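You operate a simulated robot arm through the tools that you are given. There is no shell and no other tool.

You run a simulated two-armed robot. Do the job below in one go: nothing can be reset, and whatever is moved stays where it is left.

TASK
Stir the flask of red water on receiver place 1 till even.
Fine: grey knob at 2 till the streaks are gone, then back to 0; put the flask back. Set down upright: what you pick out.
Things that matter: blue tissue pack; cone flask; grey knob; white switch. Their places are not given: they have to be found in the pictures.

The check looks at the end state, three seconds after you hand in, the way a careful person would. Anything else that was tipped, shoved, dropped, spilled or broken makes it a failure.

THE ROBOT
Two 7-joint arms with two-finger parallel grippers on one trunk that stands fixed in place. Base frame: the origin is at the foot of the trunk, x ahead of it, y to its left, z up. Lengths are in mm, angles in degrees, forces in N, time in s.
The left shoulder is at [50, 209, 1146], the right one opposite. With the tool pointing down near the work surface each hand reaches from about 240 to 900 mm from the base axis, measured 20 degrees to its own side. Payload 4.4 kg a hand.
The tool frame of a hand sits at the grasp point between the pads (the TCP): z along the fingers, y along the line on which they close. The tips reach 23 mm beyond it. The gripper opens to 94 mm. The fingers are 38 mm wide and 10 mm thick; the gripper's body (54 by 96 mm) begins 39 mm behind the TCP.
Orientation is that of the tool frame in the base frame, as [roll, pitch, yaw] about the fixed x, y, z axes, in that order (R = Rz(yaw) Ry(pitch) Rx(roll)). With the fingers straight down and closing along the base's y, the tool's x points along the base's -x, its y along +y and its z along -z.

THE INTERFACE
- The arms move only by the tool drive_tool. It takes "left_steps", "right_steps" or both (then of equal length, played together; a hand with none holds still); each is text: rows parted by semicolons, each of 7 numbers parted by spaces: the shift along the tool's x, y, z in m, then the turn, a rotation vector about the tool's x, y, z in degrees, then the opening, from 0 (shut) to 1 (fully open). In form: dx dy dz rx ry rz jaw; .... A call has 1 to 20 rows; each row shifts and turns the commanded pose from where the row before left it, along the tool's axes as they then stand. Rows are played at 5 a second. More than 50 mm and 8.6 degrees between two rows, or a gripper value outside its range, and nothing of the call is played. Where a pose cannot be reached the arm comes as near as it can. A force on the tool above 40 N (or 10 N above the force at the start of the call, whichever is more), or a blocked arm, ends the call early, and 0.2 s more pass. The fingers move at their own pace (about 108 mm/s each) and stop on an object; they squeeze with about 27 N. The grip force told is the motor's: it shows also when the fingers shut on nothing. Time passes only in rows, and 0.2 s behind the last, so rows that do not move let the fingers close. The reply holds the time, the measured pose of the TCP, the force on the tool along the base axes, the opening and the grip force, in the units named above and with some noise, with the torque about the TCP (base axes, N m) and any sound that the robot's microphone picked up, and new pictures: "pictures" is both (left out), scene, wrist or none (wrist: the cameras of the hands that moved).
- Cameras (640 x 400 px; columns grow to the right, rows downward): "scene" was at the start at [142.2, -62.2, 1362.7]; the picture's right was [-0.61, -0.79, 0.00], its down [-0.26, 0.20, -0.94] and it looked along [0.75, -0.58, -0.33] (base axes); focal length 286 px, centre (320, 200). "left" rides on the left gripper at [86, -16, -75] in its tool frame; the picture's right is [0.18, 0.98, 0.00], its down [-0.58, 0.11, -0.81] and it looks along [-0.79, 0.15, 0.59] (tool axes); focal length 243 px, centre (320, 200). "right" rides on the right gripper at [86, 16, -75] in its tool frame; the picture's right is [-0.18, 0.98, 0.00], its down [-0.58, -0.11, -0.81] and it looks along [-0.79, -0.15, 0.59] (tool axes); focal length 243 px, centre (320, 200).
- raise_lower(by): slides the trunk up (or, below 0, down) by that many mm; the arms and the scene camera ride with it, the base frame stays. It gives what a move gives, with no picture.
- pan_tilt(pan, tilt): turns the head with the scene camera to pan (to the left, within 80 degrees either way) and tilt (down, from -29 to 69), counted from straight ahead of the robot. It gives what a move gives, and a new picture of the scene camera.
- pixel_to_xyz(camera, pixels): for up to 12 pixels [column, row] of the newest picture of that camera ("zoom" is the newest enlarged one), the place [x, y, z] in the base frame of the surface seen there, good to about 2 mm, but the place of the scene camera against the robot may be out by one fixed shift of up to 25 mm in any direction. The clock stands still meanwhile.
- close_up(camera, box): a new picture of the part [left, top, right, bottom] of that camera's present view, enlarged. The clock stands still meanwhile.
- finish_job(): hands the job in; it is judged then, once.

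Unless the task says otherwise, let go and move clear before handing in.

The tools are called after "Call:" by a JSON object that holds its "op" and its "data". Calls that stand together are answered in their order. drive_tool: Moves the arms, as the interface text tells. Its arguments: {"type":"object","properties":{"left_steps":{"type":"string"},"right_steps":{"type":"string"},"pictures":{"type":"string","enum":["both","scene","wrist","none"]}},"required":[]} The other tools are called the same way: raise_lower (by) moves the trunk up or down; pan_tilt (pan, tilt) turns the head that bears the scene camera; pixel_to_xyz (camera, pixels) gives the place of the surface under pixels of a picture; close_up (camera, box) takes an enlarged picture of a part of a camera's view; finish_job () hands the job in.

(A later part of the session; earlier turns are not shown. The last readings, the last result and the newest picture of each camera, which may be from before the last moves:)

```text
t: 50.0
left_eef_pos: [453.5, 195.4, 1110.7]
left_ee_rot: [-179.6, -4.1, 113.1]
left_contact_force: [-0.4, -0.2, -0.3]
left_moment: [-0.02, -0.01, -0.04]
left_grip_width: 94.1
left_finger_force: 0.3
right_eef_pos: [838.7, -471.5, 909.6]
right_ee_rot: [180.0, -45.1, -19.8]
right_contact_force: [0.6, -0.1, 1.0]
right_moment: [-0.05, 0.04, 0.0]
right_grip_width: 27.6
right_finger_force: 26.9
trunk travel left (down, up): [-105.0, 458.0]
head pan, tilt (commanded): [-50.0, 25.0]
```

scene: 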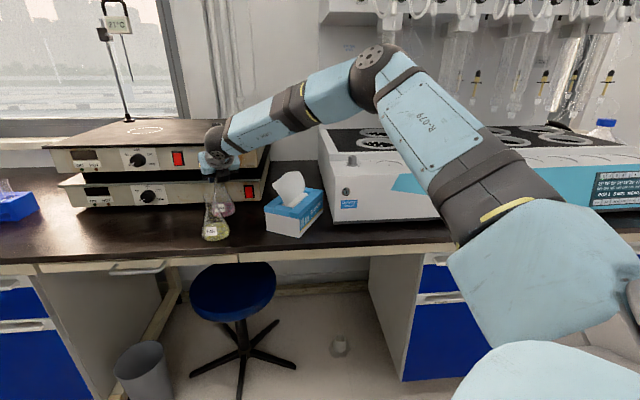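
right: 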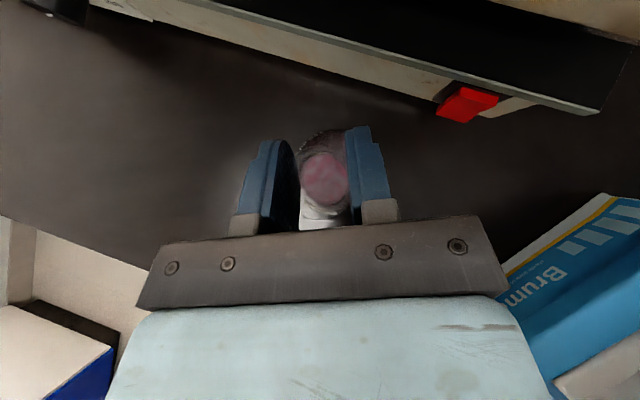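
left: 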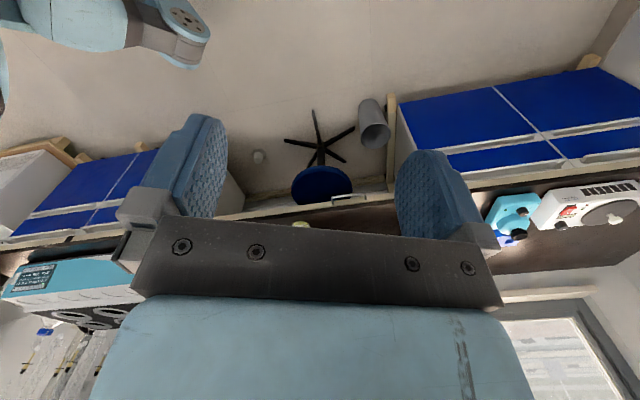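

Now it grips the neck at 27.6 mm. I'll lift 40 mm slowly and compare the rim height.

Call:
{"op": "drive_tool", "data": {"right_steps": "0.0035 0 -0.0035 0 0 0 0;0.0071 0 -0.0071 0 0 0 0;0.0071 0 -0.0071 0 0 0 0;0.0107 0 -0.0106 0 0 0 0;0 0 0 0 0 0 0", "pictures": "both"}}

Call:
{"op": "close_up", "data": {"camera": "scene", "box": [180, 150, 276, 250]}}

Call:
{"op": "close_up", "data": {"camera": "right", "box": [264, 120, 392, 230]}}

```text
t: 51.2
left_eef_pos: [454.1, 196.3, 1111.9]
left_ee_rot: [-179.7, -4.1, 113.0]
left_contact_force: [-0.1, -0.2, -0.4]
left_moment: [0.01, 0.0, 0.03]
left_grip_width: 94.0
left_finger_force: 0.2
right_eef_pos: [838.9, -471.2, 948.3]
right_ee_rot: [-180.0, -45.1, -19.8]
right_contact_force: [0.2, -0.8, -1.6]
right_moment: [-0.01, -0.04, -0.01]
right_grip_width: 27.9
right_finger_force: 26.7
trunk travel left (down, up): [-105.0, 458.0]
head pan, tilt (commanded): [-50.0, 25.0]
```

scene: 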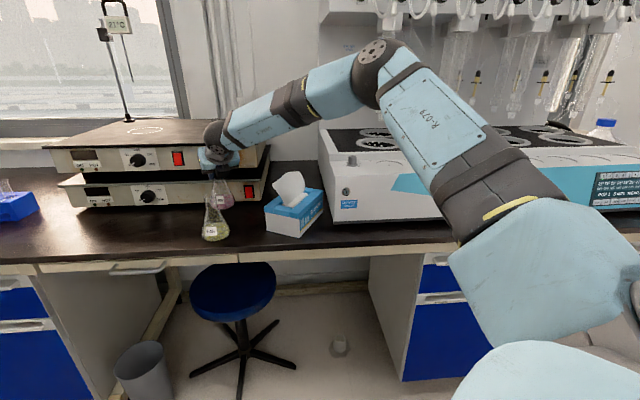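
right: 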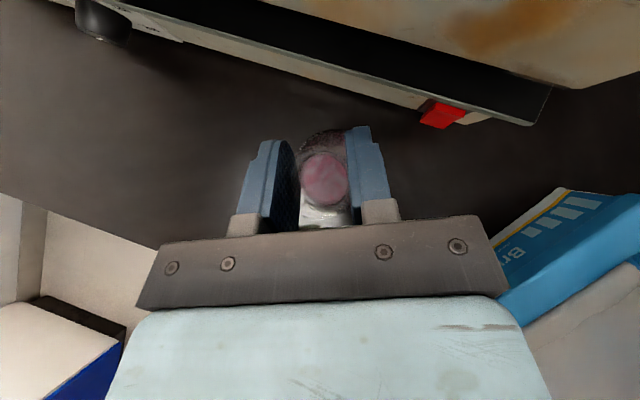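

```text
4.00 times, centred on (228, 200) of scene
```

zoom: 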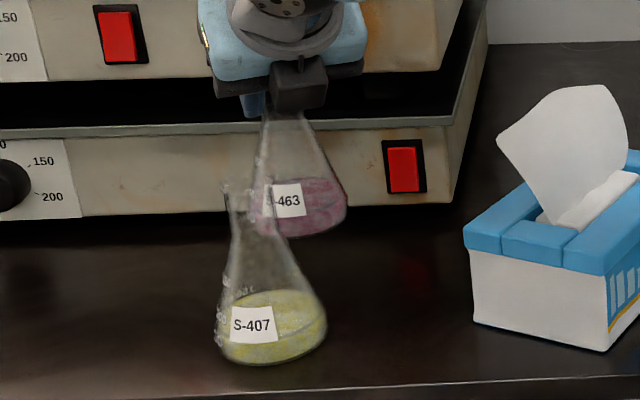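

```text
3.64 times, centred on (328, 175) of right
```

zoom: 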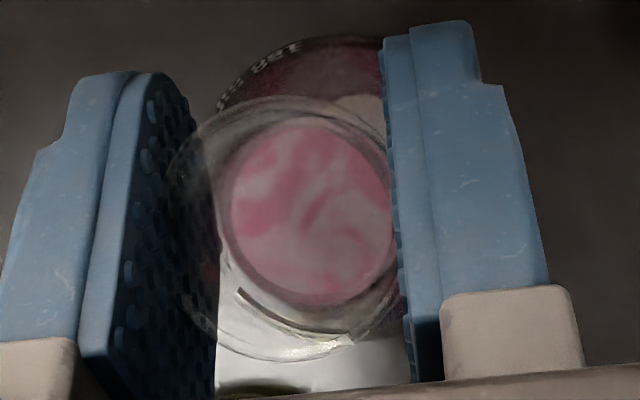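

The flask is now truly lifted (label well above before) and held on the neck. I'll raise the trunk 150 mm, which lifts it straight up above the ledge height.

Call:
{"op": "raise_lower", "data": {"by": 150}}

Call:
{"op": "drive_tool", "data": {"right_steps": "0 0 0 0 0 0 0", "pictures": "both"}}

```text
t: 53.0
left_eef_pos: [454.3, 197.1, 1260.8]
left_ee_rot: [-179.6, -4.1, 113.1]
left_contact_force: [-0.6, 1.0, 1.0]
left_moment: [0.04, 0.0, 0.01]
left_grip_width: 93.9
left_finger_force: 0.0
right_eef_pos: [839.5, -470.3, 1099.3]
right_ee_rot: [-179.9, -45.0, -19.8]
right_contact_force: [0.5, -0.1, -1.4]
right_moment: [-0.01, 0.01, 0.0]
right_grip_width: 27.4
right_finger_force: 27.0
trunk travel left (down, up): [-255.0, 308.0]
head pan, tilt (commanded): [-50.0, 25.0]
```

```text
t: 53.4
left_eef_pos: [453.5, 196.8, 1260.5]
left_ee_rot: [-179.7, -4.0, 113.1]
left_contact_force: [1.0, 0.5, -0.5]
left_moment: [-0.01, 0.01, 0.0]
left_grip_width: 94.1
left_finger_force: 0.0
right_eef_pos: [839.5, -472.6, 1099.2]
right_ee_rot: [-179.9, -45.1, -19.7]
right_contact_force: [-1.2, 0.0, -1.6]
right_moment: [0.01, 0.02, 0.01]
right_grip_width: 27.4
right_finger_force: 26.5
trunk travel left (down, up): [-255.0, 308.0]
head pan, tilt (commanded): [-50.0, 25.0]
```

scene: 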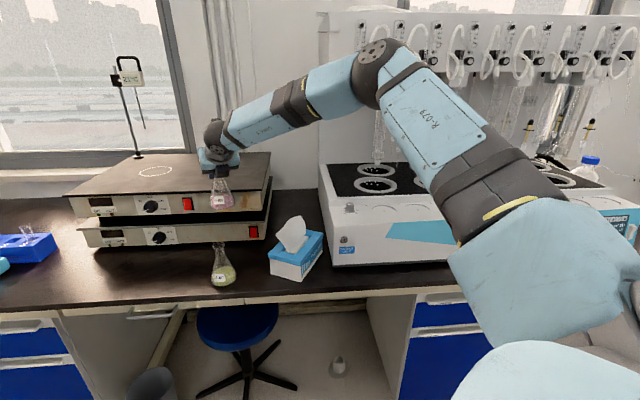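
right: 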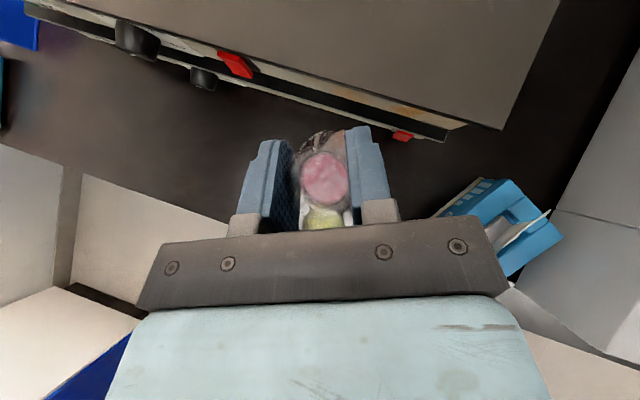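

The flask is up (base about z 990) and the yellow flask is undisturbed. I'll check uprightness and measure the tissue's height and the condenser tips.

Call:
{"op": "close_up", "data": {"camera": "scene", "box": [180, 130, 276, 220]}}

Call:
{"op": "pixel_to_xyz", "data": {"camera": "scene", "pixels": [[292, 218], [300, 222], [285, 240], [376, 160], [376, 150], [376, 185], [376, 171], [400, 205], [405, 125], [349, 207], [430, 202], [351, 255]]}}

Call:
{"op": "close_up", "data": {"camera": "scene", "box": [310, 120, 440, 220]}}

```text
4.44 times, centred on (228, 175) of scene
```

zoom: 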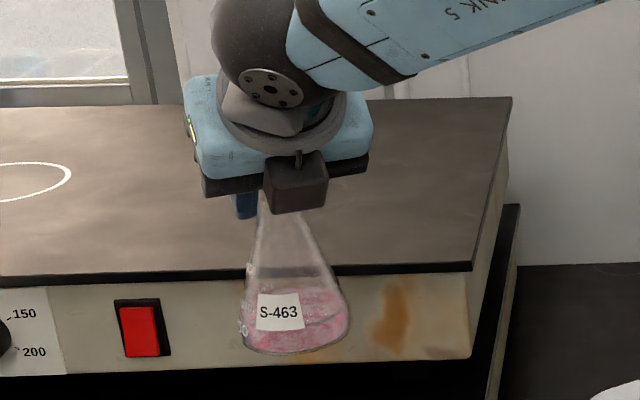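

```text
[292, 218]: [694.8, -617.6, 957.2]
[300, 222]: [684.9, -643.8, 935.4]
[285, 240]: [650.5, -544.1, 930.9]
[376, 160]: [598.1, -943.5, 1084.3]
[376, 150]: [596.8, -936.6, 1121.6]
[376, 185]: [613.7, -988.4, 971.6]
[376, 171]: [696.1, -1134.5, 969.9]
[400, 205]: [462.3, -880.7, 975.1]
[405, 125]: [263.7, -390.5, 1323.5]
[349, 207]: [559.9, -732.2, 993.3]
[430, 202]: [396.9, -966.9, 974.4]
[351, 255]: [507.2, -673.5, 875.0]
```

```text
4.00 times, centred on (375, 170) of scene
```

zoom: 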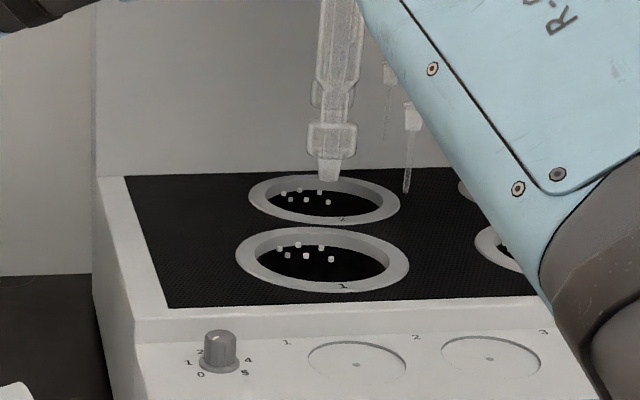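

Flask looks upright; tissue top is ≈ z 936 and the nearest condenser tip (~[598,-943]) is well behind place 1. I'll carry the flask halfway, rising to keep its base above the knob.

Call:
{"op": "drive_tool", "data": {"right_steps": "-0.002 0.009 -0.0041 0 0 0 0;-0.0042 0.019 -0.0086 0 0 0 0;-0.0042 0.019 -0.0086 0 0 0 0;-0.0042 0.019 -0.0086 0 0 0 0;-0.0042 0.019 -0.0086 0 0 0 0;-0.0042 0.019 -0.0086 0 0 0 0;-0.0042 0.019 -0.0086 0 0 0 0;-0.0042 0.019 -0.0086 0 0 0 0;-0.0042 0.019 -0.0086 0 0 0 0;-0.0042 0.019 -0.0086 0 0 0 0;-0.002 0.009 -0.0041 0 0 0 0;0 0 0 0 0 0 0", "pictures": "both"}}

```text
t: 56.0
left_eef_pos: [454.5, 195.8, 1261.3]
left_ee_rot: [-179.7, -4.2, 113.1]
left_contact_force: [-1.1, -0.2, -1.3]
left_moment: [0.0, -0.01, 0.0]
left_grip_width: 94.0
left_finger_force: 0.0
right_eef_pos: [691.7, -618.4, 1131.0]
right_ee_rot: [180.0, -45.0, -19.8]
right_contact_force: [-0.3, 0.2, -1.2]
right_moment: [0.0, 0.0, -0.01]
right_grip_width: 28.0
right_finger_force: 27.3
trunk travel left (down, up): [-255.0, 308.0]
head pan, tilt (commanded): [-50.0, 25.0]
```

scene: 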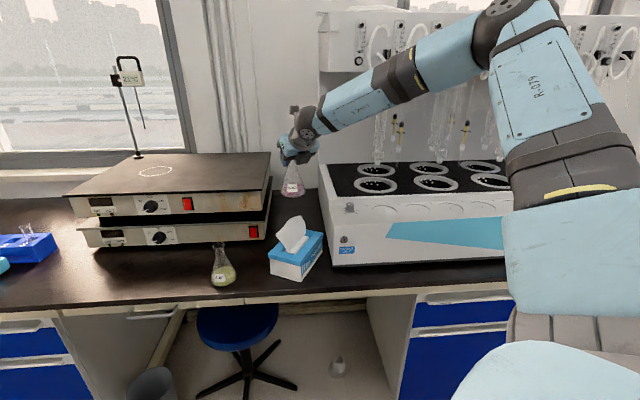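
right: 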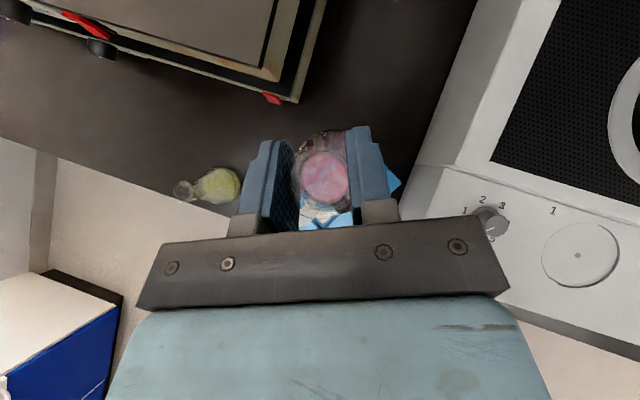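

Going well; place 1's disc is visible at [580,255] in the right picture. I'll measure its centre, edge and the knob here.

Call:
{"op": "close_up", "data": {"camera": "right", "box": [440, 180, 640, 310]}}

Call:
{"op": "pixel_to_xyz", "data": {"camera": "right", "pixels": [[578, 255], [542, 250], [618, 262], [583, 224], [575, 288], [553, 210], [490, 220], [497, 226], [460, 175], [540, 180]]}}

```text
3.08 times, centred on (540, 245) of right
```

zoom: 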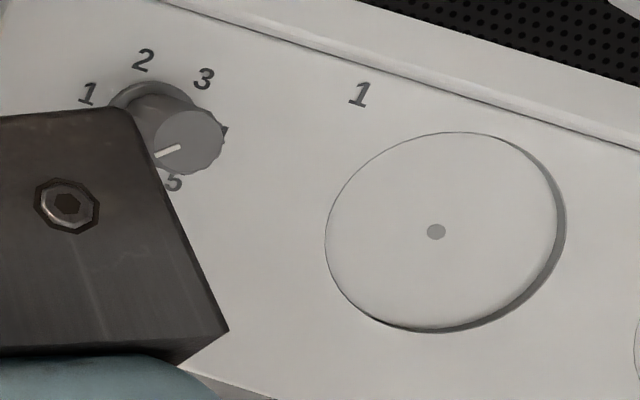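

```text
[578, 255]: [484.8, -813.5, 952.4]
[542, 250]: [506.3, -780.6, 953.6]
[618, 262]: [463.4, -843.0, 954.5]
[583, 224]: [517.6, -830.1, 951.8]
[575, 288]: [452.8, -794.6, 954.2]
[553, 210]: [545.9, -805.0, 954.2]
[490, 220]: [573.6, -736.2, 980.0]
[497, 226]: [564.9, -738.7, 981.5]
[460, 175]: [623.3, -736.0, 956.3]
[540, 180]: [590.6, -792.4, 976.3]
```

Place 1's centre is about [485,-812.5] (recessed disc ≈ 80 mm wide, z≈952.5). I'll turn the hand about the vertical by −34° so it points along the arm there.

Call:
{"op": "drive_tool", "data": {"right_steps": "0 0 0 -1.2 0 1.2 0;0 0 0 -2.41 0 2.4 0;0 0 0 -2.41 0 2.4 0;0 0 0 -2.41 0 2.4 0;0 0 0 -2.41 0 2.4 0;0 0 0 -2.41 0 2.4 0;0 0 0 -2.41 0 2.4 0;0 0 0 -2.41 0 2.4 0;0 0 0 -2.41 0 2.4 0;0 0 0 -2.41 0 2.4 0;0 0 0 -1.2 0 1.2 0;0 0 0 0 0 0 0", "pictures": "both"}}

```text
t: 58.6
left_eef_pos: [453.9, 196.0, 1260.6]
left_ee_rot: [-179.7, -4.1, 113.0]
left_contact_force: [0.0, 0.5, 0.5]
left_moment: [0.0, 0.02, 0.01]
left_grip_width: 93.8
left_finger_force: 0.0
right_eef_pos: [689.7, -619.1, 1131.1]
right_ee_rot: [-180.0, -45.0, -53.9]
right_contact_force: [0.0, 0.4, -1.3]
right_moment: [0.0, -0.01, -0.05]
right_grip_width: 27.5
right_finger_force: 26.9
trunk travel left (down, up): [-255.0, 308.0]
head pan, tilt (commanded): [-50.0, 25.0]
```

scene: 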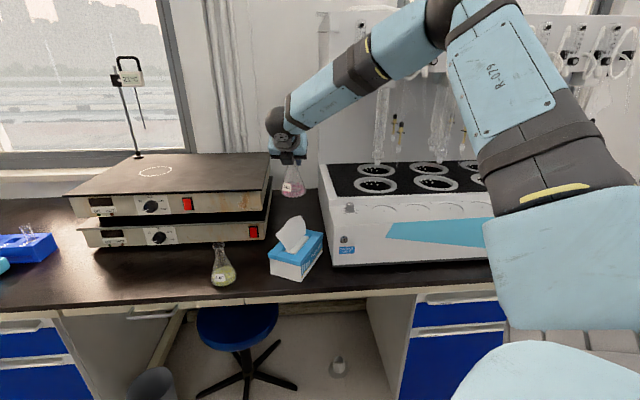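
right: 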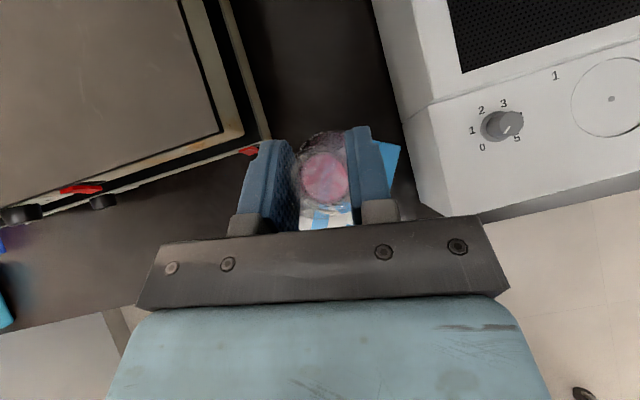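

Pointer still reads 0. I'll carry the flask across to above place 1, base kept about 1020.

Call:
{"op": "drive_tool", "data": {"right_steps": "0.0008 0.01 0.001 0 0 0 0;0.0015 0.02 0.0021 0 0 0 0;0.0015 0.02 0.0021 0 0 0 0;0.0015 0.02 0.0021 0 0 0 0;0.0015 0.02 0.0021 0 0 0 0;0.0015 0.02 0.0021 0 0 0 0;0.0015 0.02 0.0021 0 0 0 0;0.0015 0.02 0.0021 0 0 0 0;0.0015 0.02 0.0021 0 0 0 0;0.0015 0.02 0.0021 0 0 0 0;0.0015 0.02 0.0021 0 0 0 0;0.0015 0.02 0.0021 0 0 0 0;0.0015 0.02 0.0021 0 0 0 0;0.0015 0.02 0.0021 0 0 0 0;0.0007 0.0093 0.001 0 0 0 0;0 0 0 0 0 0 0", "pictures": "both"}}

```text
t: 62.0
left_eef_pos: [454.0, 198.0, 1258.9]
left_ee_rot: [-179.6, -4.1, 112.9]
left_contact_force: [0.6, -0.2, 0.1]
left_moment: [-0.01, -0.02, 0.0]
left_grip_width: 94.4
left_finger_force: 0.2
right_eef_pos: [486.4, -813.8, 1123.3]
right_ee_rot: [179.9, -45.1, -53.8]
right_contact_force: [-0.2, 0.3, -2.3]
right_moment: [0.0, -0.01, 0.03]
right_grip_width: 27.7
right_finger_force: 27.4
trunk travel left (down, up): [-255.0, 308.0]
head pan, tilt (commanded): [-50.0, 25.0]
```

scene: 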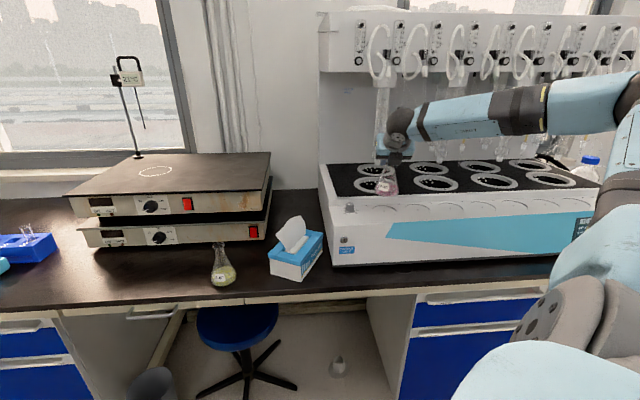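
right: 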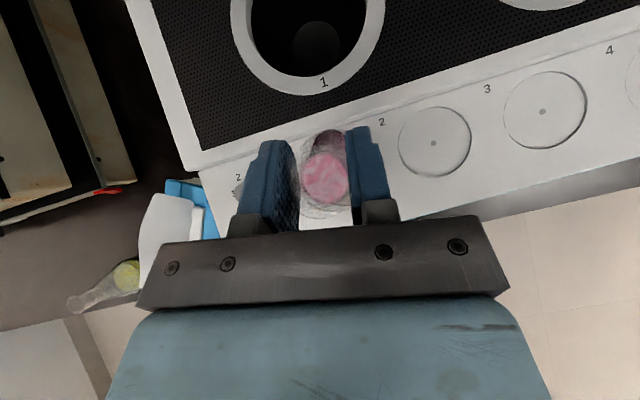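

The flask hovers over place 1. I'll measure discs 2 and 3 ([433,143], [543,112]) to extrapolate place 1's centre precisely, and view the flask.

Call:
{"op": "pixel_to_xyz", "data": {"camera": "right", "pixels": [[433, 143], [543, 112], [400, 130], [470, 160], [430, 107], [440, 180], [382, 122], [487, 89]]}}

Call:
{"op": "close_up", "data": {"camera": "right", "box": [220, 110, 412, 240]}}

Call:
{"op": "close_up", "data": {"camera": "scene", "box": [330, 120, 458, 220]}}

```text
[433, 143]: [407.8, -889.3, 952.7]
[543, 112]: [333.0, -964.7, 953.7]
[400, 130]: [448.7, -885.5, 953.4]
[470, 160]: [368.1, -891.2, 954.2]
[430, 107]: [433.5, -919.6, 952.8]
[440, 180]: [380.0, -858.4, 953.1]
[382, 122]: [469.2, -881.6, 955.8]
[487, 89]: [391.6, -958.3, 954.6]
```

```text
3.08 times, centred on (316, 175) of right
```

zoom: 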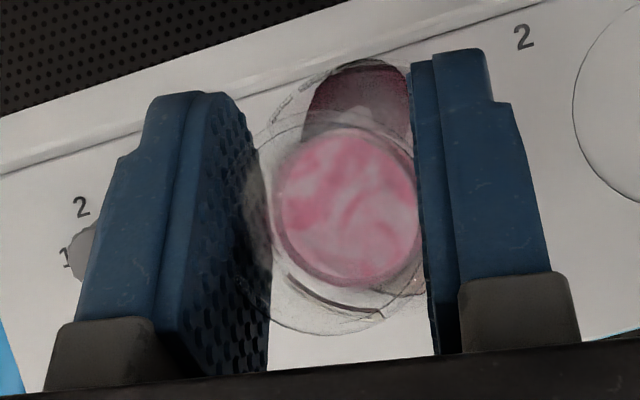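

```text
4.00 times, centred on (394, 170) of scene
```

zoom: 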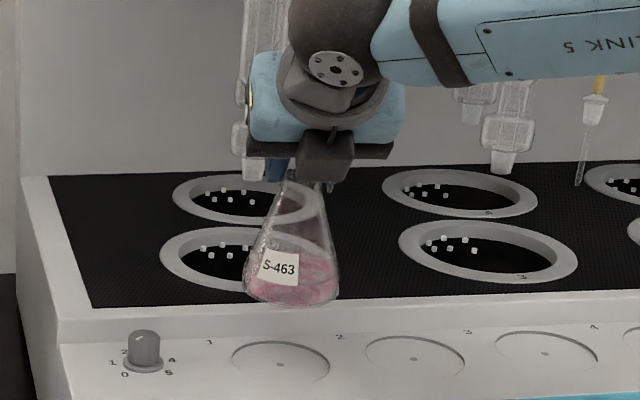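

Place 1 centre averages to [485,-812.7] and the flask hangs upright within perspective. I'll lower 50 mm and look again.

Call:
{"op": "drive_tool", "data": {"right_steps": "-0.0073 0.0001 0.0068 0 0 0 0;-0.0073 0.0001 0.0068 0 0 0 0;-0.0073 0.0001 0.0068 0 0 0 0;-0.0073 0.0001 0.0068 0 0 0 0;-0.0073 0.0001 0.0068 0 0 0 0;0 0 0 0 0 0 0", "pictures": "both"}}

Call:
{"op": "close_up", "data": {"camera": "scene", "box": [330, 150, 442, 226]}}

Call:
{"op": "close_up", "data": {"camera": "right", "box": [220, 110, 412, 240]}}

```text
t: 63.4
left_eef_pos: [454.2, 196.9, 1259.8]
left_ee_rot: [-179.7, -4.1, 113.1]
left_contact_force: [0.1, -0.4, 0.2]
left_moment: [-0.01, -0.01, 0.01]
left_grip_width: 94.1
left_finger_force: 0.1
right_eef_pos: [484.6, -811.5, 1074.2]
right_ee_rot: [179.9, -45.2, -53.8]
right_contact_force: [-0.3, -0.4, -2.0]
right_moment: [-0.01, 0.01, 0.01]
right_grip_width: 27.7
right_finger_force: 26.7
trunk travel left (down, up): [-255.0, 308.0]
head pan, tilt (commanded): [-50.0, 25.0]
```

scene: 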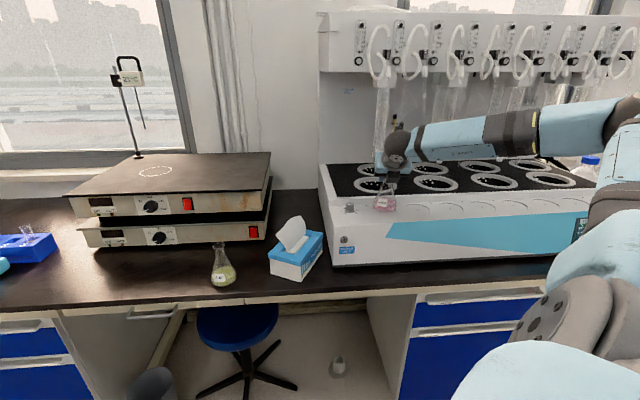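
right: 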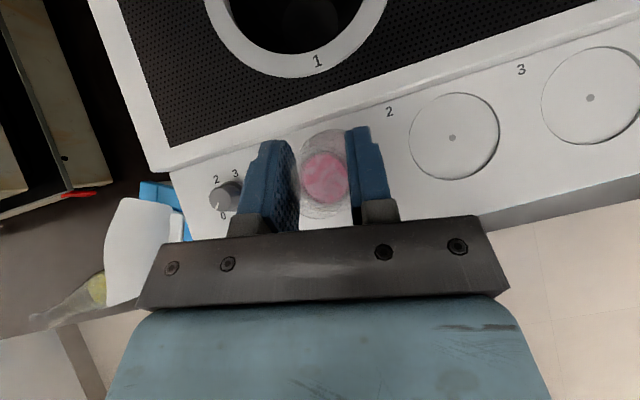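

```text
5.26 times, centred on (386, 188) of scene
```

zoom: 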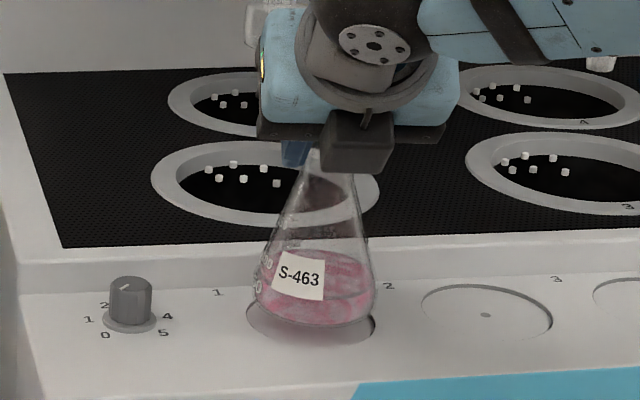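

```text
3.08 times, centred on (316, 175) of right
```

zoom: 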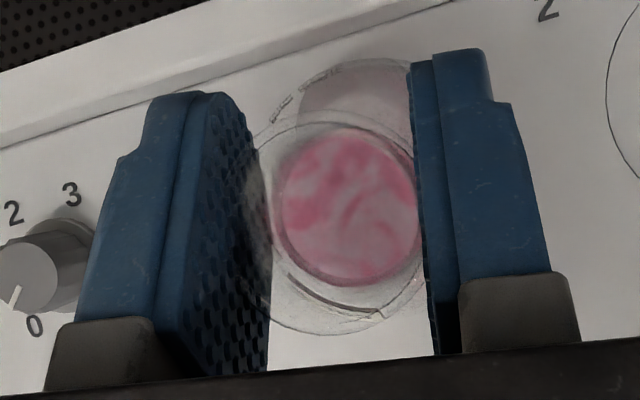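

The flask is about 12 mm above the recess and centred within ~2 mm. I'll lower it the remaining distance gently and watch the force.

Call:
{"op": "drive_tool", "data": {"right_steps": "-0.0024 -0.0004 0.003 0 0 0 0;-0.0024 -0.0004 0.003 0 0 0 0;-0.002 -0.0001 0.002 0 0 0 0;0 0 0 0 0 0 0", "pictures": "both"}}

Call:
{"op": "close_up", "data": {"camera": "scene", "box": [330, 150, 442, 226]}}

Call:
{"op": "close_up", "data": {"camera": "right", "box": [220, 110, 412, 240]}}

```text
t: 64.4
left_eef_pos: [452.4, 196.7, 1260.6]
left_ee_rot: [-179.7, -4.1, 113.0]
left_contact_force: [0.5, 0.8, 0.0]
left_moment: [0.03, -0.01, 0.04]
left_grip_width: 94.2
left_finger_force: 0.0
right_eef_pos: [486.7, -811.6, 1065.2]
right_ee_rot: [180.0, -45.0, -53.7]
right_contact_force: [0.5, -0.2, -0.9]
right_moment: [-0.02, -0.04, 0.02]
right_grip_width: 27.9
right_finger_force: 26.7
trunk travel left (down, up): [-255.0, 308.0]
head pan, tilt (commanded): [-50.0, 25.0]
```

scene: 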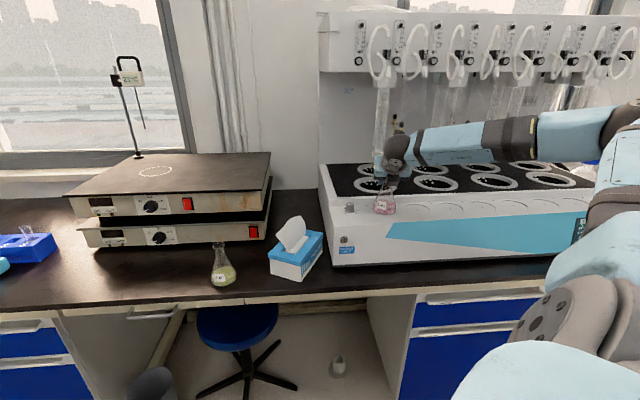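
right: 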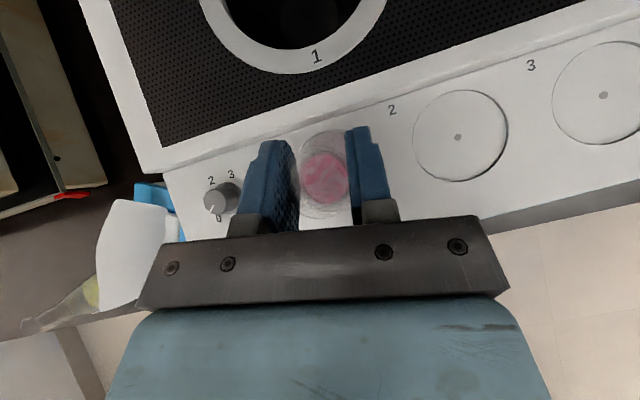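

```text
5.26 times, centred on (386, 188) of scene
```

zoom: 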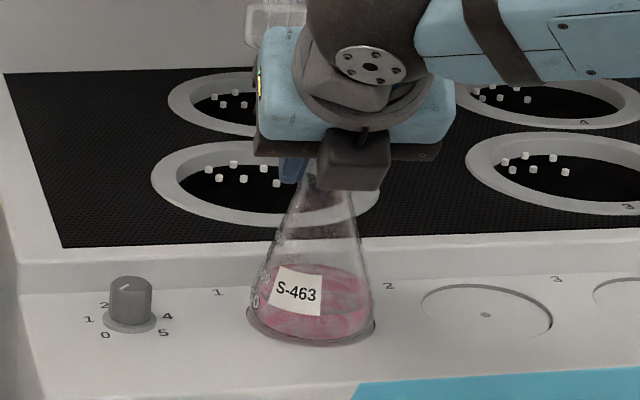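

```text
3.08 times, centred on (316, 175) of right
```

zoom: 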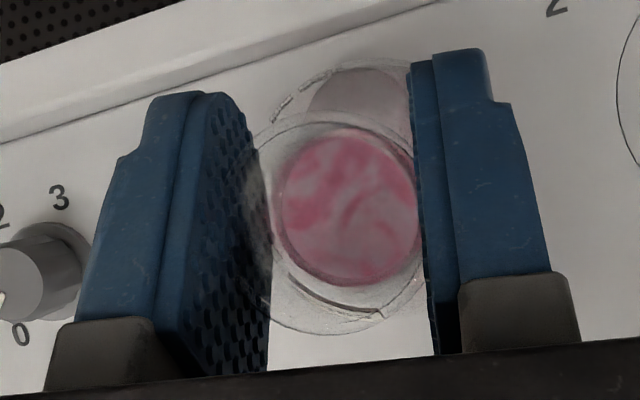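

The base sits inside the recess outline (250–372 inside 246–376). I'll lower about 2.5 mm more until it bears, then read the force.

Call:
{"op": "drive_tool", "data": {"right_steps": "-0.0009 0 0.0009 0 0 0 0;-0.0009 0 0.0009 0 0 0 0;0 0 0 0 0 0 0", "pictures": "none"}}

```text
t: 65.2
left_eef_pos: [453.6, 196.1, 1261.2]
left_ee_rot: [-179.7, -4.1, 113.1]
left_contact_force: [0.6, 0.2, 0.3]
left_moment: [-0.01, 0.03, 0.01]
left_grip_width: 94.0
left_finger_force: 0.0
right_eef_pos: [485.7, -810.6, 1061.8]
right_ee_rot: [179.9, -45.1, -53.8]
right_contact_force: [0.0, -1.0, 1.6]
right_moment: [0.01, -0.11, -0.03]
right_grip_width: 27.6
right_finger_force: 26.9
trunk travel left (down, up): [-255.0, 308.0]
head pan, tilt (commanded): [-50.0, 25.0]
```

Force z is now +1.6 N, so the base bears on the plate. I'll open slowly.

Call:
{"op": "drive_tool", "data": {"right_steps": "0 0 0 0 0 0 0.32;0 0 0 0 0 0 0.4;0 0 0 0 0 0 0.5;0 0 0 0 0 0 0.65;0 0 0 0 0 0 0.65", "pictures": "both"}}

Call:
{"op": "close_up", "data": {"camera": "scene", "box": [330, 150, 442, 226]}}

Call:
{"op": "close_up", "data": {"camera": "right", "box": [220, 110, 412, 240]}}

```text
t: 66.4
left_eef_pos: [453.4, 196.8, 1261.6]
left_ee_rot: [-179.7, -4.1, 113.0]
left_contact_force: [0.1, 0.5, 0.9]
left_moment: [0.02, -0.01, -0.01]
left_grip_width: 93.7
left_finger_force: 0.0
right_eef_pos: [486.0, -810.1, 1062.1]
right_ee_rot: [180.0, -45.1, -53.7]
right_contact_force: [1.0, 0.9, 0.1]
right_moment: [0.01, -0.02, -0.03]
right_grip_width: 61.0
right_finger_force: 0.0
trunk travel left (down, up): [-255.0, 308.0]
head pan, tilt (commanded): [-50.0, 25.0]
```

scene: 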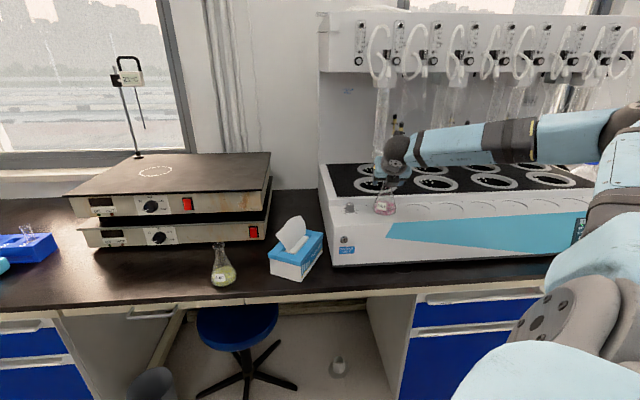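
right: 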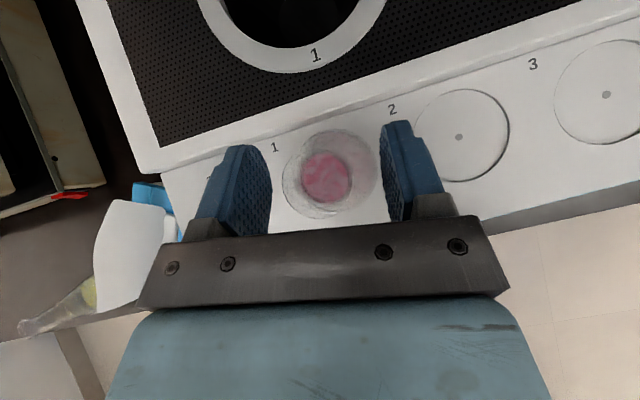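

```text
5.26 times, centred on (386, 188) of scene
```

zoom: 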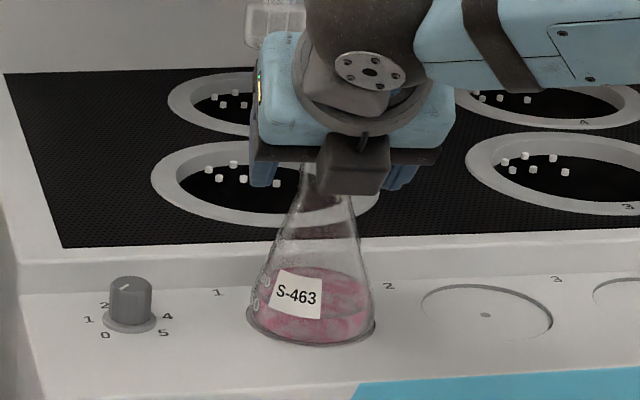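

```text
3.08 times, centred on (316, 175) of right
```

zoom: 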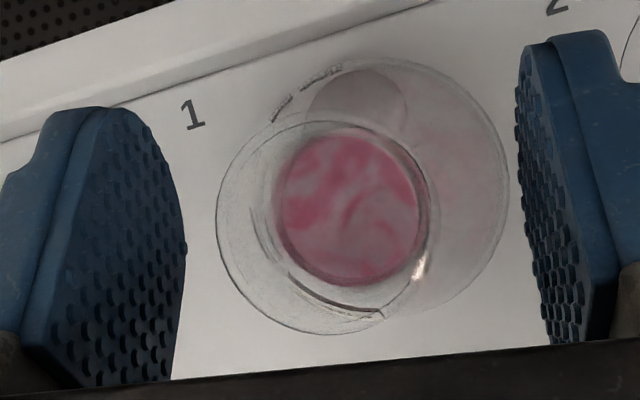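

The flask stands on place 1 inside the recess, released. I'll retract back along the fingers.

Call:
{"op": "drive_tool", "data": {"right_steps": "0 0 -0.012 0 0 0 0.65;0 0 -0.024 0 0 0 0.65;0 0 -0.03 0 0 0 0.65;0 0 -0.04 0 0 0 0.65;0 0 -0.04 0 0 0 0.65;0 0 0 0 0 0 0.65", "pictures": "both"}}

Call:
{"op": "close_up", "data": {"camera": "scene", "box": [330, 150, 442, 226]}}

```text
t: 67.8
left_eef_pos: [453.7, 196.8, 1261.5]
left_ee_rot: [-179.6, -4.1, 113.0]
left_contact_force: [-1.0, -0.1, 0.1]
left_moment: [-0.03, -0.02, 0.01]
left_grip_width: 93.8
left_finger_force: 0.0
right_eef_pos: [422.1, -724.7, 1163.6]
right_ee_rot: [179.9, -45.0, -53.8]
right_contact_force: [0.7, -0.2, -0.4]
right_moment: [-0.03, -0.04, -0.03]
right_grip_width: 60.9
right_finger_force: 0.1
trunk travel left (down, up): [-255.0, 308.0]
head pan, tilt (commanded): [-50.0, 25.0]
```

scene: 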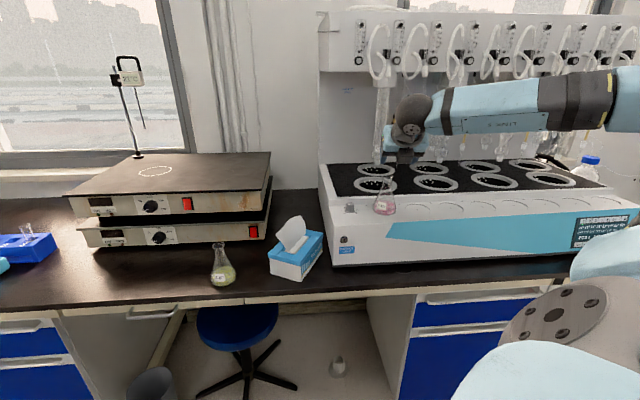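
right: 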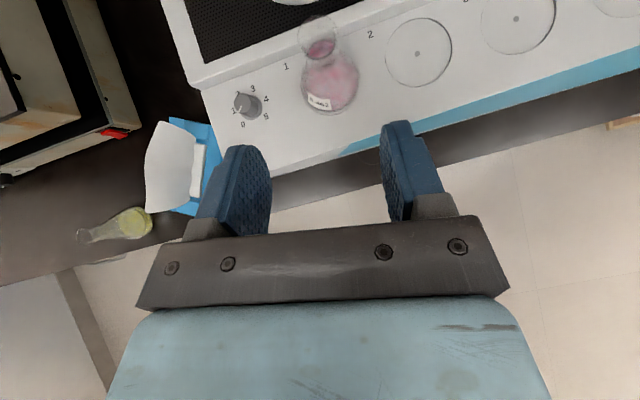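

```text
5.26 times, centred on (386, 188) of scene
```

zoom: 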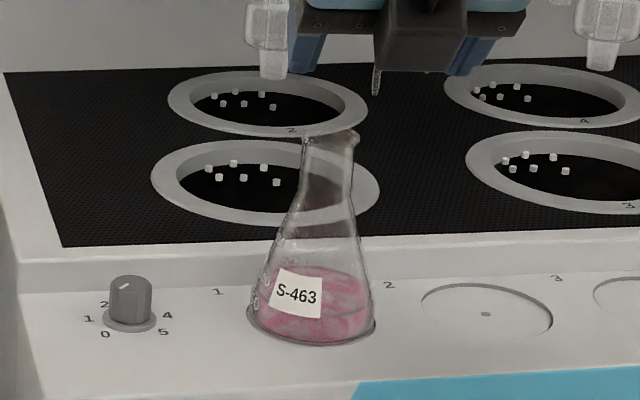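

The flask stands upright on place 1 with streaks still visible. Now the knob at [248,103]: I'll enlarge and measure it.

Call:
{"op": "close_up", "data": {"camera": "right", "box": [216, 76, 296, 136]}}

Call:
{"op": "pixel_to_xyz", "data": {"camera": "right", "pixels": [[265, 98], [263, 117], [243, 125], [235, 111], [253, 89], [286, 66], [241, 106], [245, 103], [251, 96], [237, 101], [262, 103], [256, 113]]}}

```text
6.67 times, centred on (256, 106) of right
```

zoom: 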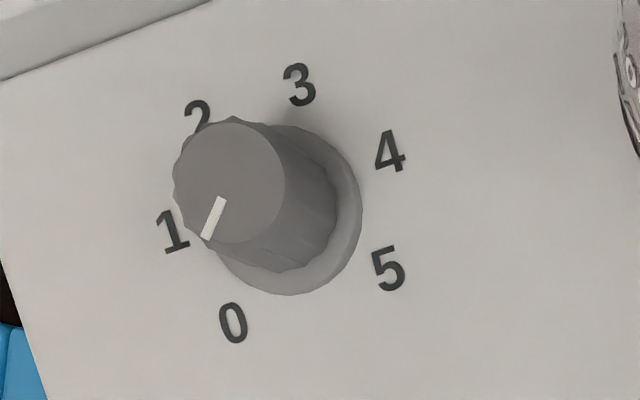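

```text
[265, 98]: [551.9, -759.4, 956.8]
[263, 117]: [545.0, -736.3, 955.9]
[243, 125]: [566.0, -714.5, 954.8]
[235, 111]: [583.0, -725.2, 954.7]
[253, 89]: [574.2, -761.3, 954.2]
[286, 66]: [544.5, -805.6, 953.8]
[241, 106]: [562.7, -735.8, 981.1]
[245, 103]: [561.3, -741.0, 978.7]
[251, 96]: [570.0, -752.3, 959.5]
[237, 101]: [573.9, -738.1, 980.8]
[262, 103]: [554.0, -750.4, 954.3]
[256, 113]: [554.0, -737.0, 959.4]
```

Knob centre fits to [566.2,-738.8], top z≈981, pointer at 0 (+90°), 2 at −18°. I'll measure the step behind the ledge to choose finger clearance.

Call:
{"op": "pixel_to_xyz", "data": {"camera": "right", "pixels": [[216, 92], [218, 90], [220, 86], [230, 86], [230, 82], [240, 82], [240, 78], [240, 74], [250, 75], [260, 70], [205, 90], [208, 105]]}}

Call:
{"op": "close_up", "data": {"camera": "right", "box": [180, 50, 292, 130]}}

```text
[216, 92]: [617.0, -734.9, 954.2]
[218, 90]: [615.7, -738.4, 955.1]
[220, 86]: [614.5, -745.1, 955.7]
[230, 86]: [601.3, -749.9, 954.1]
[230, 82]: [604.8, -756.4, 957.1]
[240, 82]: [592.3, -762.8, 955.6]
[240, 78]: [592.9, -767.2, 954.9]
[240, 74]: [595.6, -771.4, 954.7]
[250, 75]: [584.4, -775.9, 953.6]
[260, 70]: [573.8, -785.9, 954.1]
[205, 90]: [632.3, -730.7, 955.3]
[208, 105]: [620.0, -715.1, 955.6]
```

```text
5.00 times, centred on (236, 90) of right
```

zoom: 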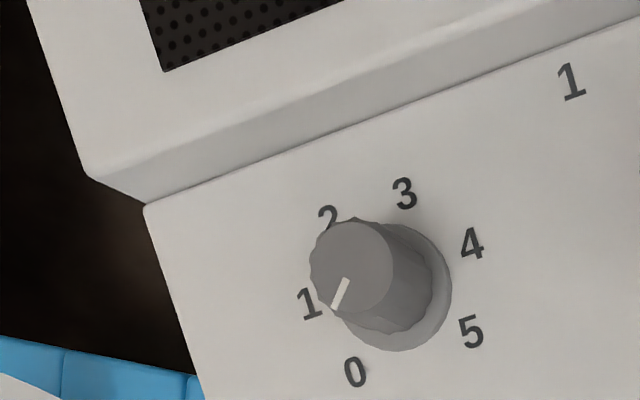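

The step is ~45 mm behind the knob, so a 50 mm opening clears. I'll bring the fingers to vertical and turn to yaw ≈60° where the hand stands, well above the flask.

Call:
{"op": "drive_tool", "data": {"right_steps": "0 0 0 0 -7.5 0 0.65;0 0 0 0 -7.5 0 0.65;0 0 0 0 -7.5 0 0.65;0 0 0 0 -7.5 0 0.65;0 0 0 0 -7.5 0 0.65;0 0 0 0 -7.5 0 0.6;0 0 0 0 0 -8.2 0.55;0 0 0 0 0 -8.2 0.55;0 0 0 0 0 -8.2 0.55;0 0 0 0 0 -8.2 0.55;0 0 0 0 0 -8.2 0.55;0 0 0 0 0 -8.2 0.55;0 0 0 0 0 -8.2 0.55;0 0 0 0 0 -8.2 0.55;0 0 0 0 0 -8.2 0.55;0 0 0 0 0 -8.2 0.55;0 0 0 0 0 -8.2 0.55;0 0 0 0 0 -8.2 0.55;0 0 0 0 0 -8.2 0.55;0 0 0 0 0 -8.2 0.55", "pictures": "both"}}

```text
t: 72.0
left_eef_pos: [454.3, 196.8, 1260.7]
left_ee_rot: [-179.7, -4.1, 112.9]
left_contact_force: [-0.2, 0.0, 0.7]
left_moment: [0.0, 0.01, 0.0]
left_grip_width: 94.3
left_finger_force: 0.0
right_eef_pos: [424.6, -728.4, 1165.1]
right_ee_rot: [179.9, 0.1, 61.1]
right_contact_force: [-0.4, -0.3, 0.1]
right_moment: [0.0, 0.03, 0.01]
right_grip_width: 51.6
right_finger_force: 0.0
trunk travel left (down, up): [-255.0, 308.0]
head pan, tilt (commanded): [-50.0, 25.0]
```

scene: 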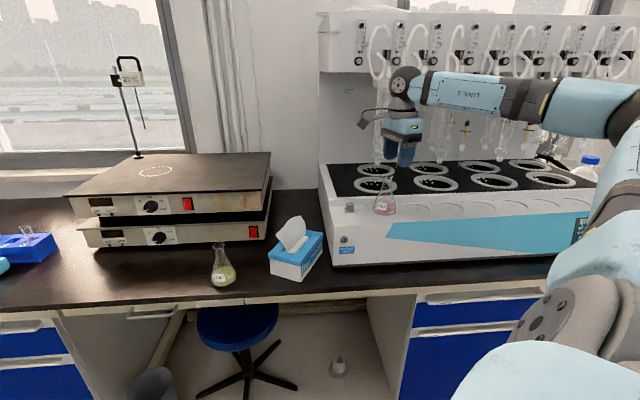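
right: 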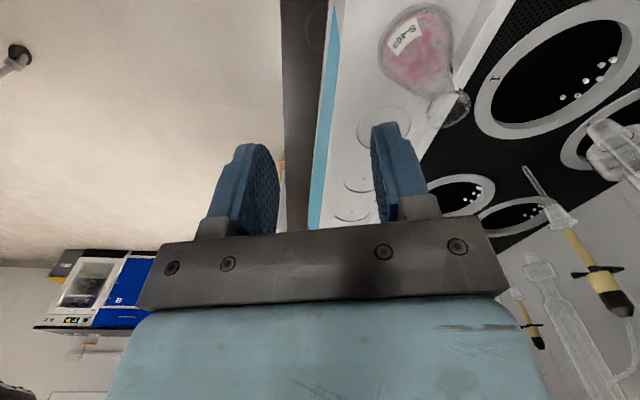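

Now vertical at yaw 61°. I'll move level to above the knob, then down to z≈1100, and check.

Call:
{"op": "drive_tool", "data": {"right_steps": "0.0148 0.0323 0 0 0 0 0.53;0.0148 0.0323 0 0 0 0 0.53;0.0148 0.0323 0 0 0 0 0.53;0.0149 0.0321 0 0 0 0 0.53;0 0 0.0325 0 0 0 0.53;0 0 0.0325 0 0 0 0.53;0 0 0 0 0 0 0.53", "pictures": "both"}}

Call:
{"op": "close_up", "data": {"camera": "scene", "box": [310, 130, 438, 226]}}

```text
t: 73.6
left_eef_pos: [452.9, 196.7, 1261.9]
left_ee_rot: [-179.7, -4.1, 113.2]
left_contact_force: [0.7, -0.4, 0.5]
left_moment: [0.02, 0.0, -0.01]
left_grip_width: 94.2
left_finger_force: 0.1
right_eef_pos: [569.1, -736.2, 1098.9]
right_ee_rot: [179.9, 0.1, 61.0]
right_contact_force: [-0.1, 0.0, -0.6]
right_moment: [-0.03, -0.03, -0.01]
right_grip_width: 49.9
right_finger_force: 0.1
trunk travel left (down, up): [-255.0, 308.0]
head pan, tilt (commanded): [-50.0, 25.0]
```

scene: 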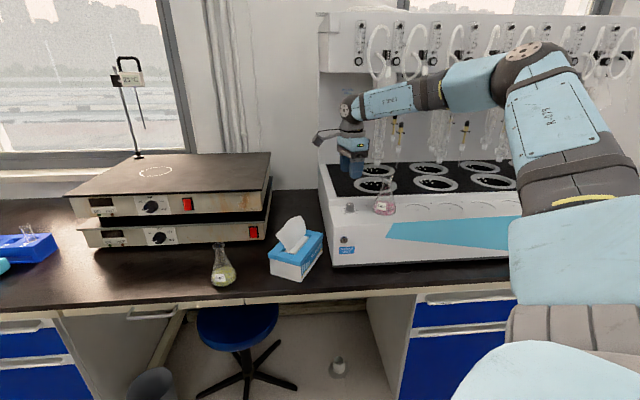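
right: 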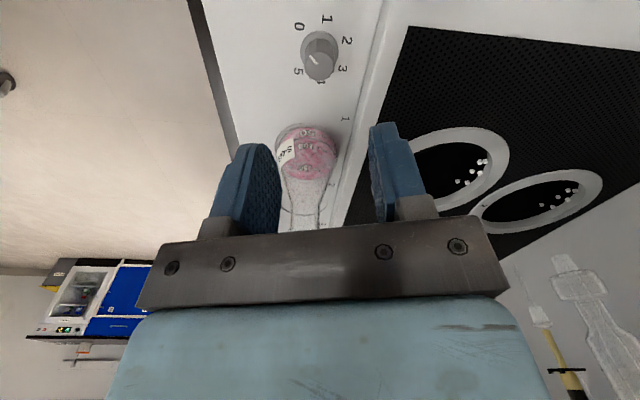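

```text
4.17 times, centred on (374, 178) of scene
```

zoom: 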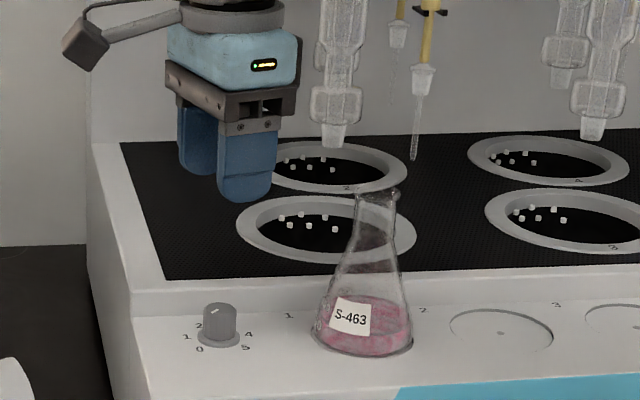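

This view shows both the knob at [320,55] and the flask. I'll measure the knob once more from here.

Call:
{"op": "close_up", "data": {"camera": "right", "box": [280, 5, 360, 95]}}

Call:
{"op": "pixel_to_xyz", "data": {"camera": "right", "pixels": [[300, 27], [327, 19], [347, 41], [342, 69], [298, 71], [320, 83], [320, 31], [302, 52], [338, 47], [316, 58], [319, 70], [345, 119]]}}

```text
4.44 times, centred on (320, 50) of right
```

zoom: 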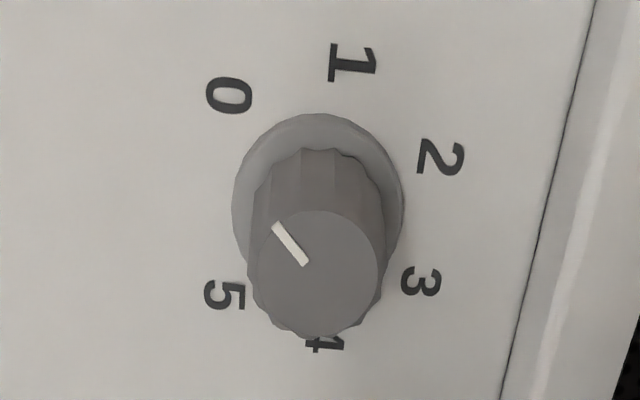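

```text
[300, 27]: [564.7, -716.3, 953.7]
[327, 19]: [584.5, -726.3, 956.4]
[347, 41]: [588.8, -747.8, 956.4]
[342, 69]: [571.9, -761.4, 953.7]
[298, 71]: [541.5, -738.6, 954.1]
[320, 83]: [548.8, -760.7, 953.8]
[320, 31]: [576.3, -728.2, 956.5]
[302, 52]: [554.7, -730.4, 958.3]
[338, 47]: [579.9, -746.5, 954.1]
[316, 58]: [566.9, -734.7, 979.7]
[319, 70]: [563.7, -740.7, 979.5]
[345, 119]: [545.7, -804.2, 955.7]
```

Knob centre is [565.2,-739.2]; the pointer lines up with 0. I'll correct sideways and lower most of the way.

Call:
{"op": "drive_tool", "data": {"right_steps": "-0.0045 -0.002 0 0 0 0 0.53;0 0 0.025 0 0 0 0.53;0 0 0.025 0 0 0 0.53;0 0 0.02 0 0 0 0.53;0 0 0 0 0 0 0.53", "pictures": "both"}}

Call:
{"op": "close_up", "data": {"camera": "scene", "box": [320, 150, 416, 222]}}

```text
t: 74.8
left_eef_pos: [453.3, 197.1, 1261.0]
left_ee_rot: [-179.7, -4.1, 113.0]
left_contact_force: [0.3, -0.4, 0.6]
left_moment: [0.01, -0.01, -0.01]
left_grip_width: 93.7
left_finger_force: 0.0
right_eef_pos: [561.4, -742.9, 1028.2]
right_ee_rot: [180.0, 0.1, 61.0]
right_contact_force: [0.4, -0.4, -0.4]
right_moment: [0.0, -0.05, -0.02]
right_grip_width: 49.8
right_finger_force: 0.0
trunk travel left (down, up): [-255.0, 308.0]
head pan, tilt (commanded): [-50.0, 25.0]
```

scene: 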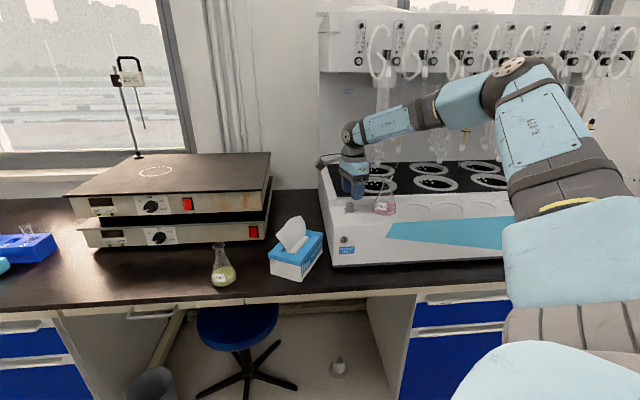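
right: 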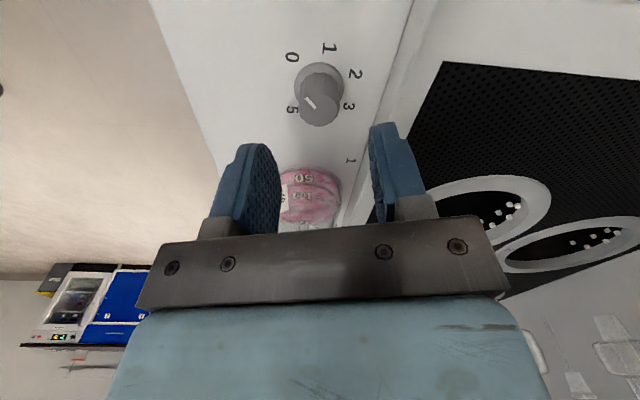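

```text
5.56 times, centred on (368, 186) of scene
```

zoom: 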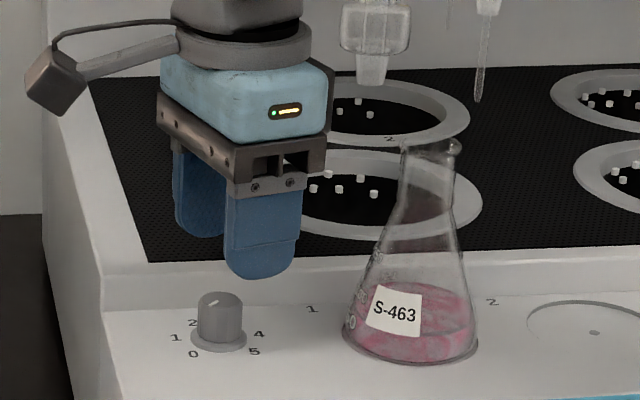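

The measured pose reads [561.4,-742.9], a few mm off from expected; I'll hold still and re-read it, and re-measure the knob from this view.

Call:
{"op": "drive_tool", "data": {"right_steps": "0 0 0 0 0 0 0.53;0 0 0 0 0 0 0.53", "pictures": "wrist"}}

Call:
{"op": "close_up", "data": {"camera": "right", "box": [270, 30, 366, 150]}}

Call:
{"op": "pixel_to_xyz", "data": {"camera": "right", "pixels": [[293, 57], [329, 47], [356, 74], [349, 107], [293, 110], [320, 108], [319, 64], [296, 90], [343, 85], [310, 101], [319, 95], [325, 120]]}}

```text
t: 75.4
left_eef_pos: [453.9, 197.6, 1261.7]
left_ee_rot: [-179.7, -4.1, 113.0]
left_contact_force: [0.0, -0.1, -0.5]
left_moment: [-0.02, -0.02, 0.02]
left_grip_width: 94.0
left_finger_force: 0.1
right_eef_pos: [563.7, -742.4, 1029.2]
right_ee_rot: [179.9, 0.1, 61.1]
right_contact_force: [-0.5, 0.8, 0.1]
right_moment: [-0.03, -0.07, 0.01]
right_grip_width: 49.7
right_finger_force: 0.1
trunk travel left (down, up): [-255.0, 308.0]
head pan, tilt (commanded): [-50.0, 25.0]
```

right: 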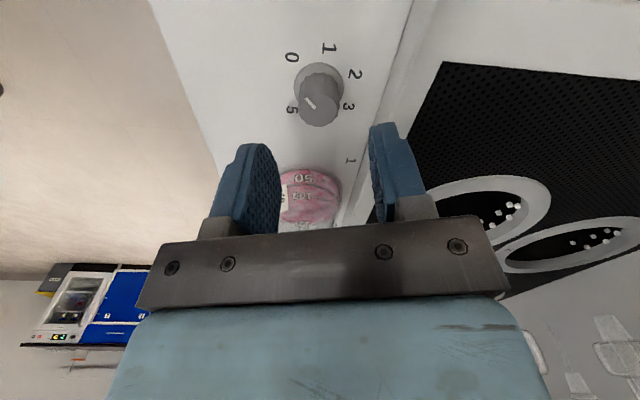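

```text
3.33 times, centred on (318, 90) of right
```

zoom: 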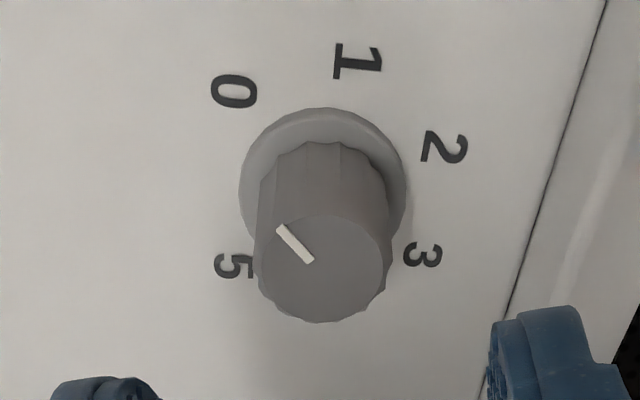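

```text
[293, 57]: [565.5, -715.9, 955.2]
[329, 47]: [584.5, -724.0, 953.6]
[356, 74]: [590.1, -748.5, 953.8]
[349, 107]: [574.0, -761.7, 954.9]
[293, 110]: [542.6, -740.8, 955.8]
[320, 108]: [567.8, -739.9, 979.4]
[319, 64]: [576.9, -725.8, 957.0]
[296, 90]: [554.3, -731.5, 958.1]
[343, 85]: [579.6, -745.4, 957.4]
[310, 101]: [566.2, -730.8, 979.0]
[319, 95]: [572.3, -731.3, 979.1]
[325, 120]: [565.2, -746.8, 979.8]
```

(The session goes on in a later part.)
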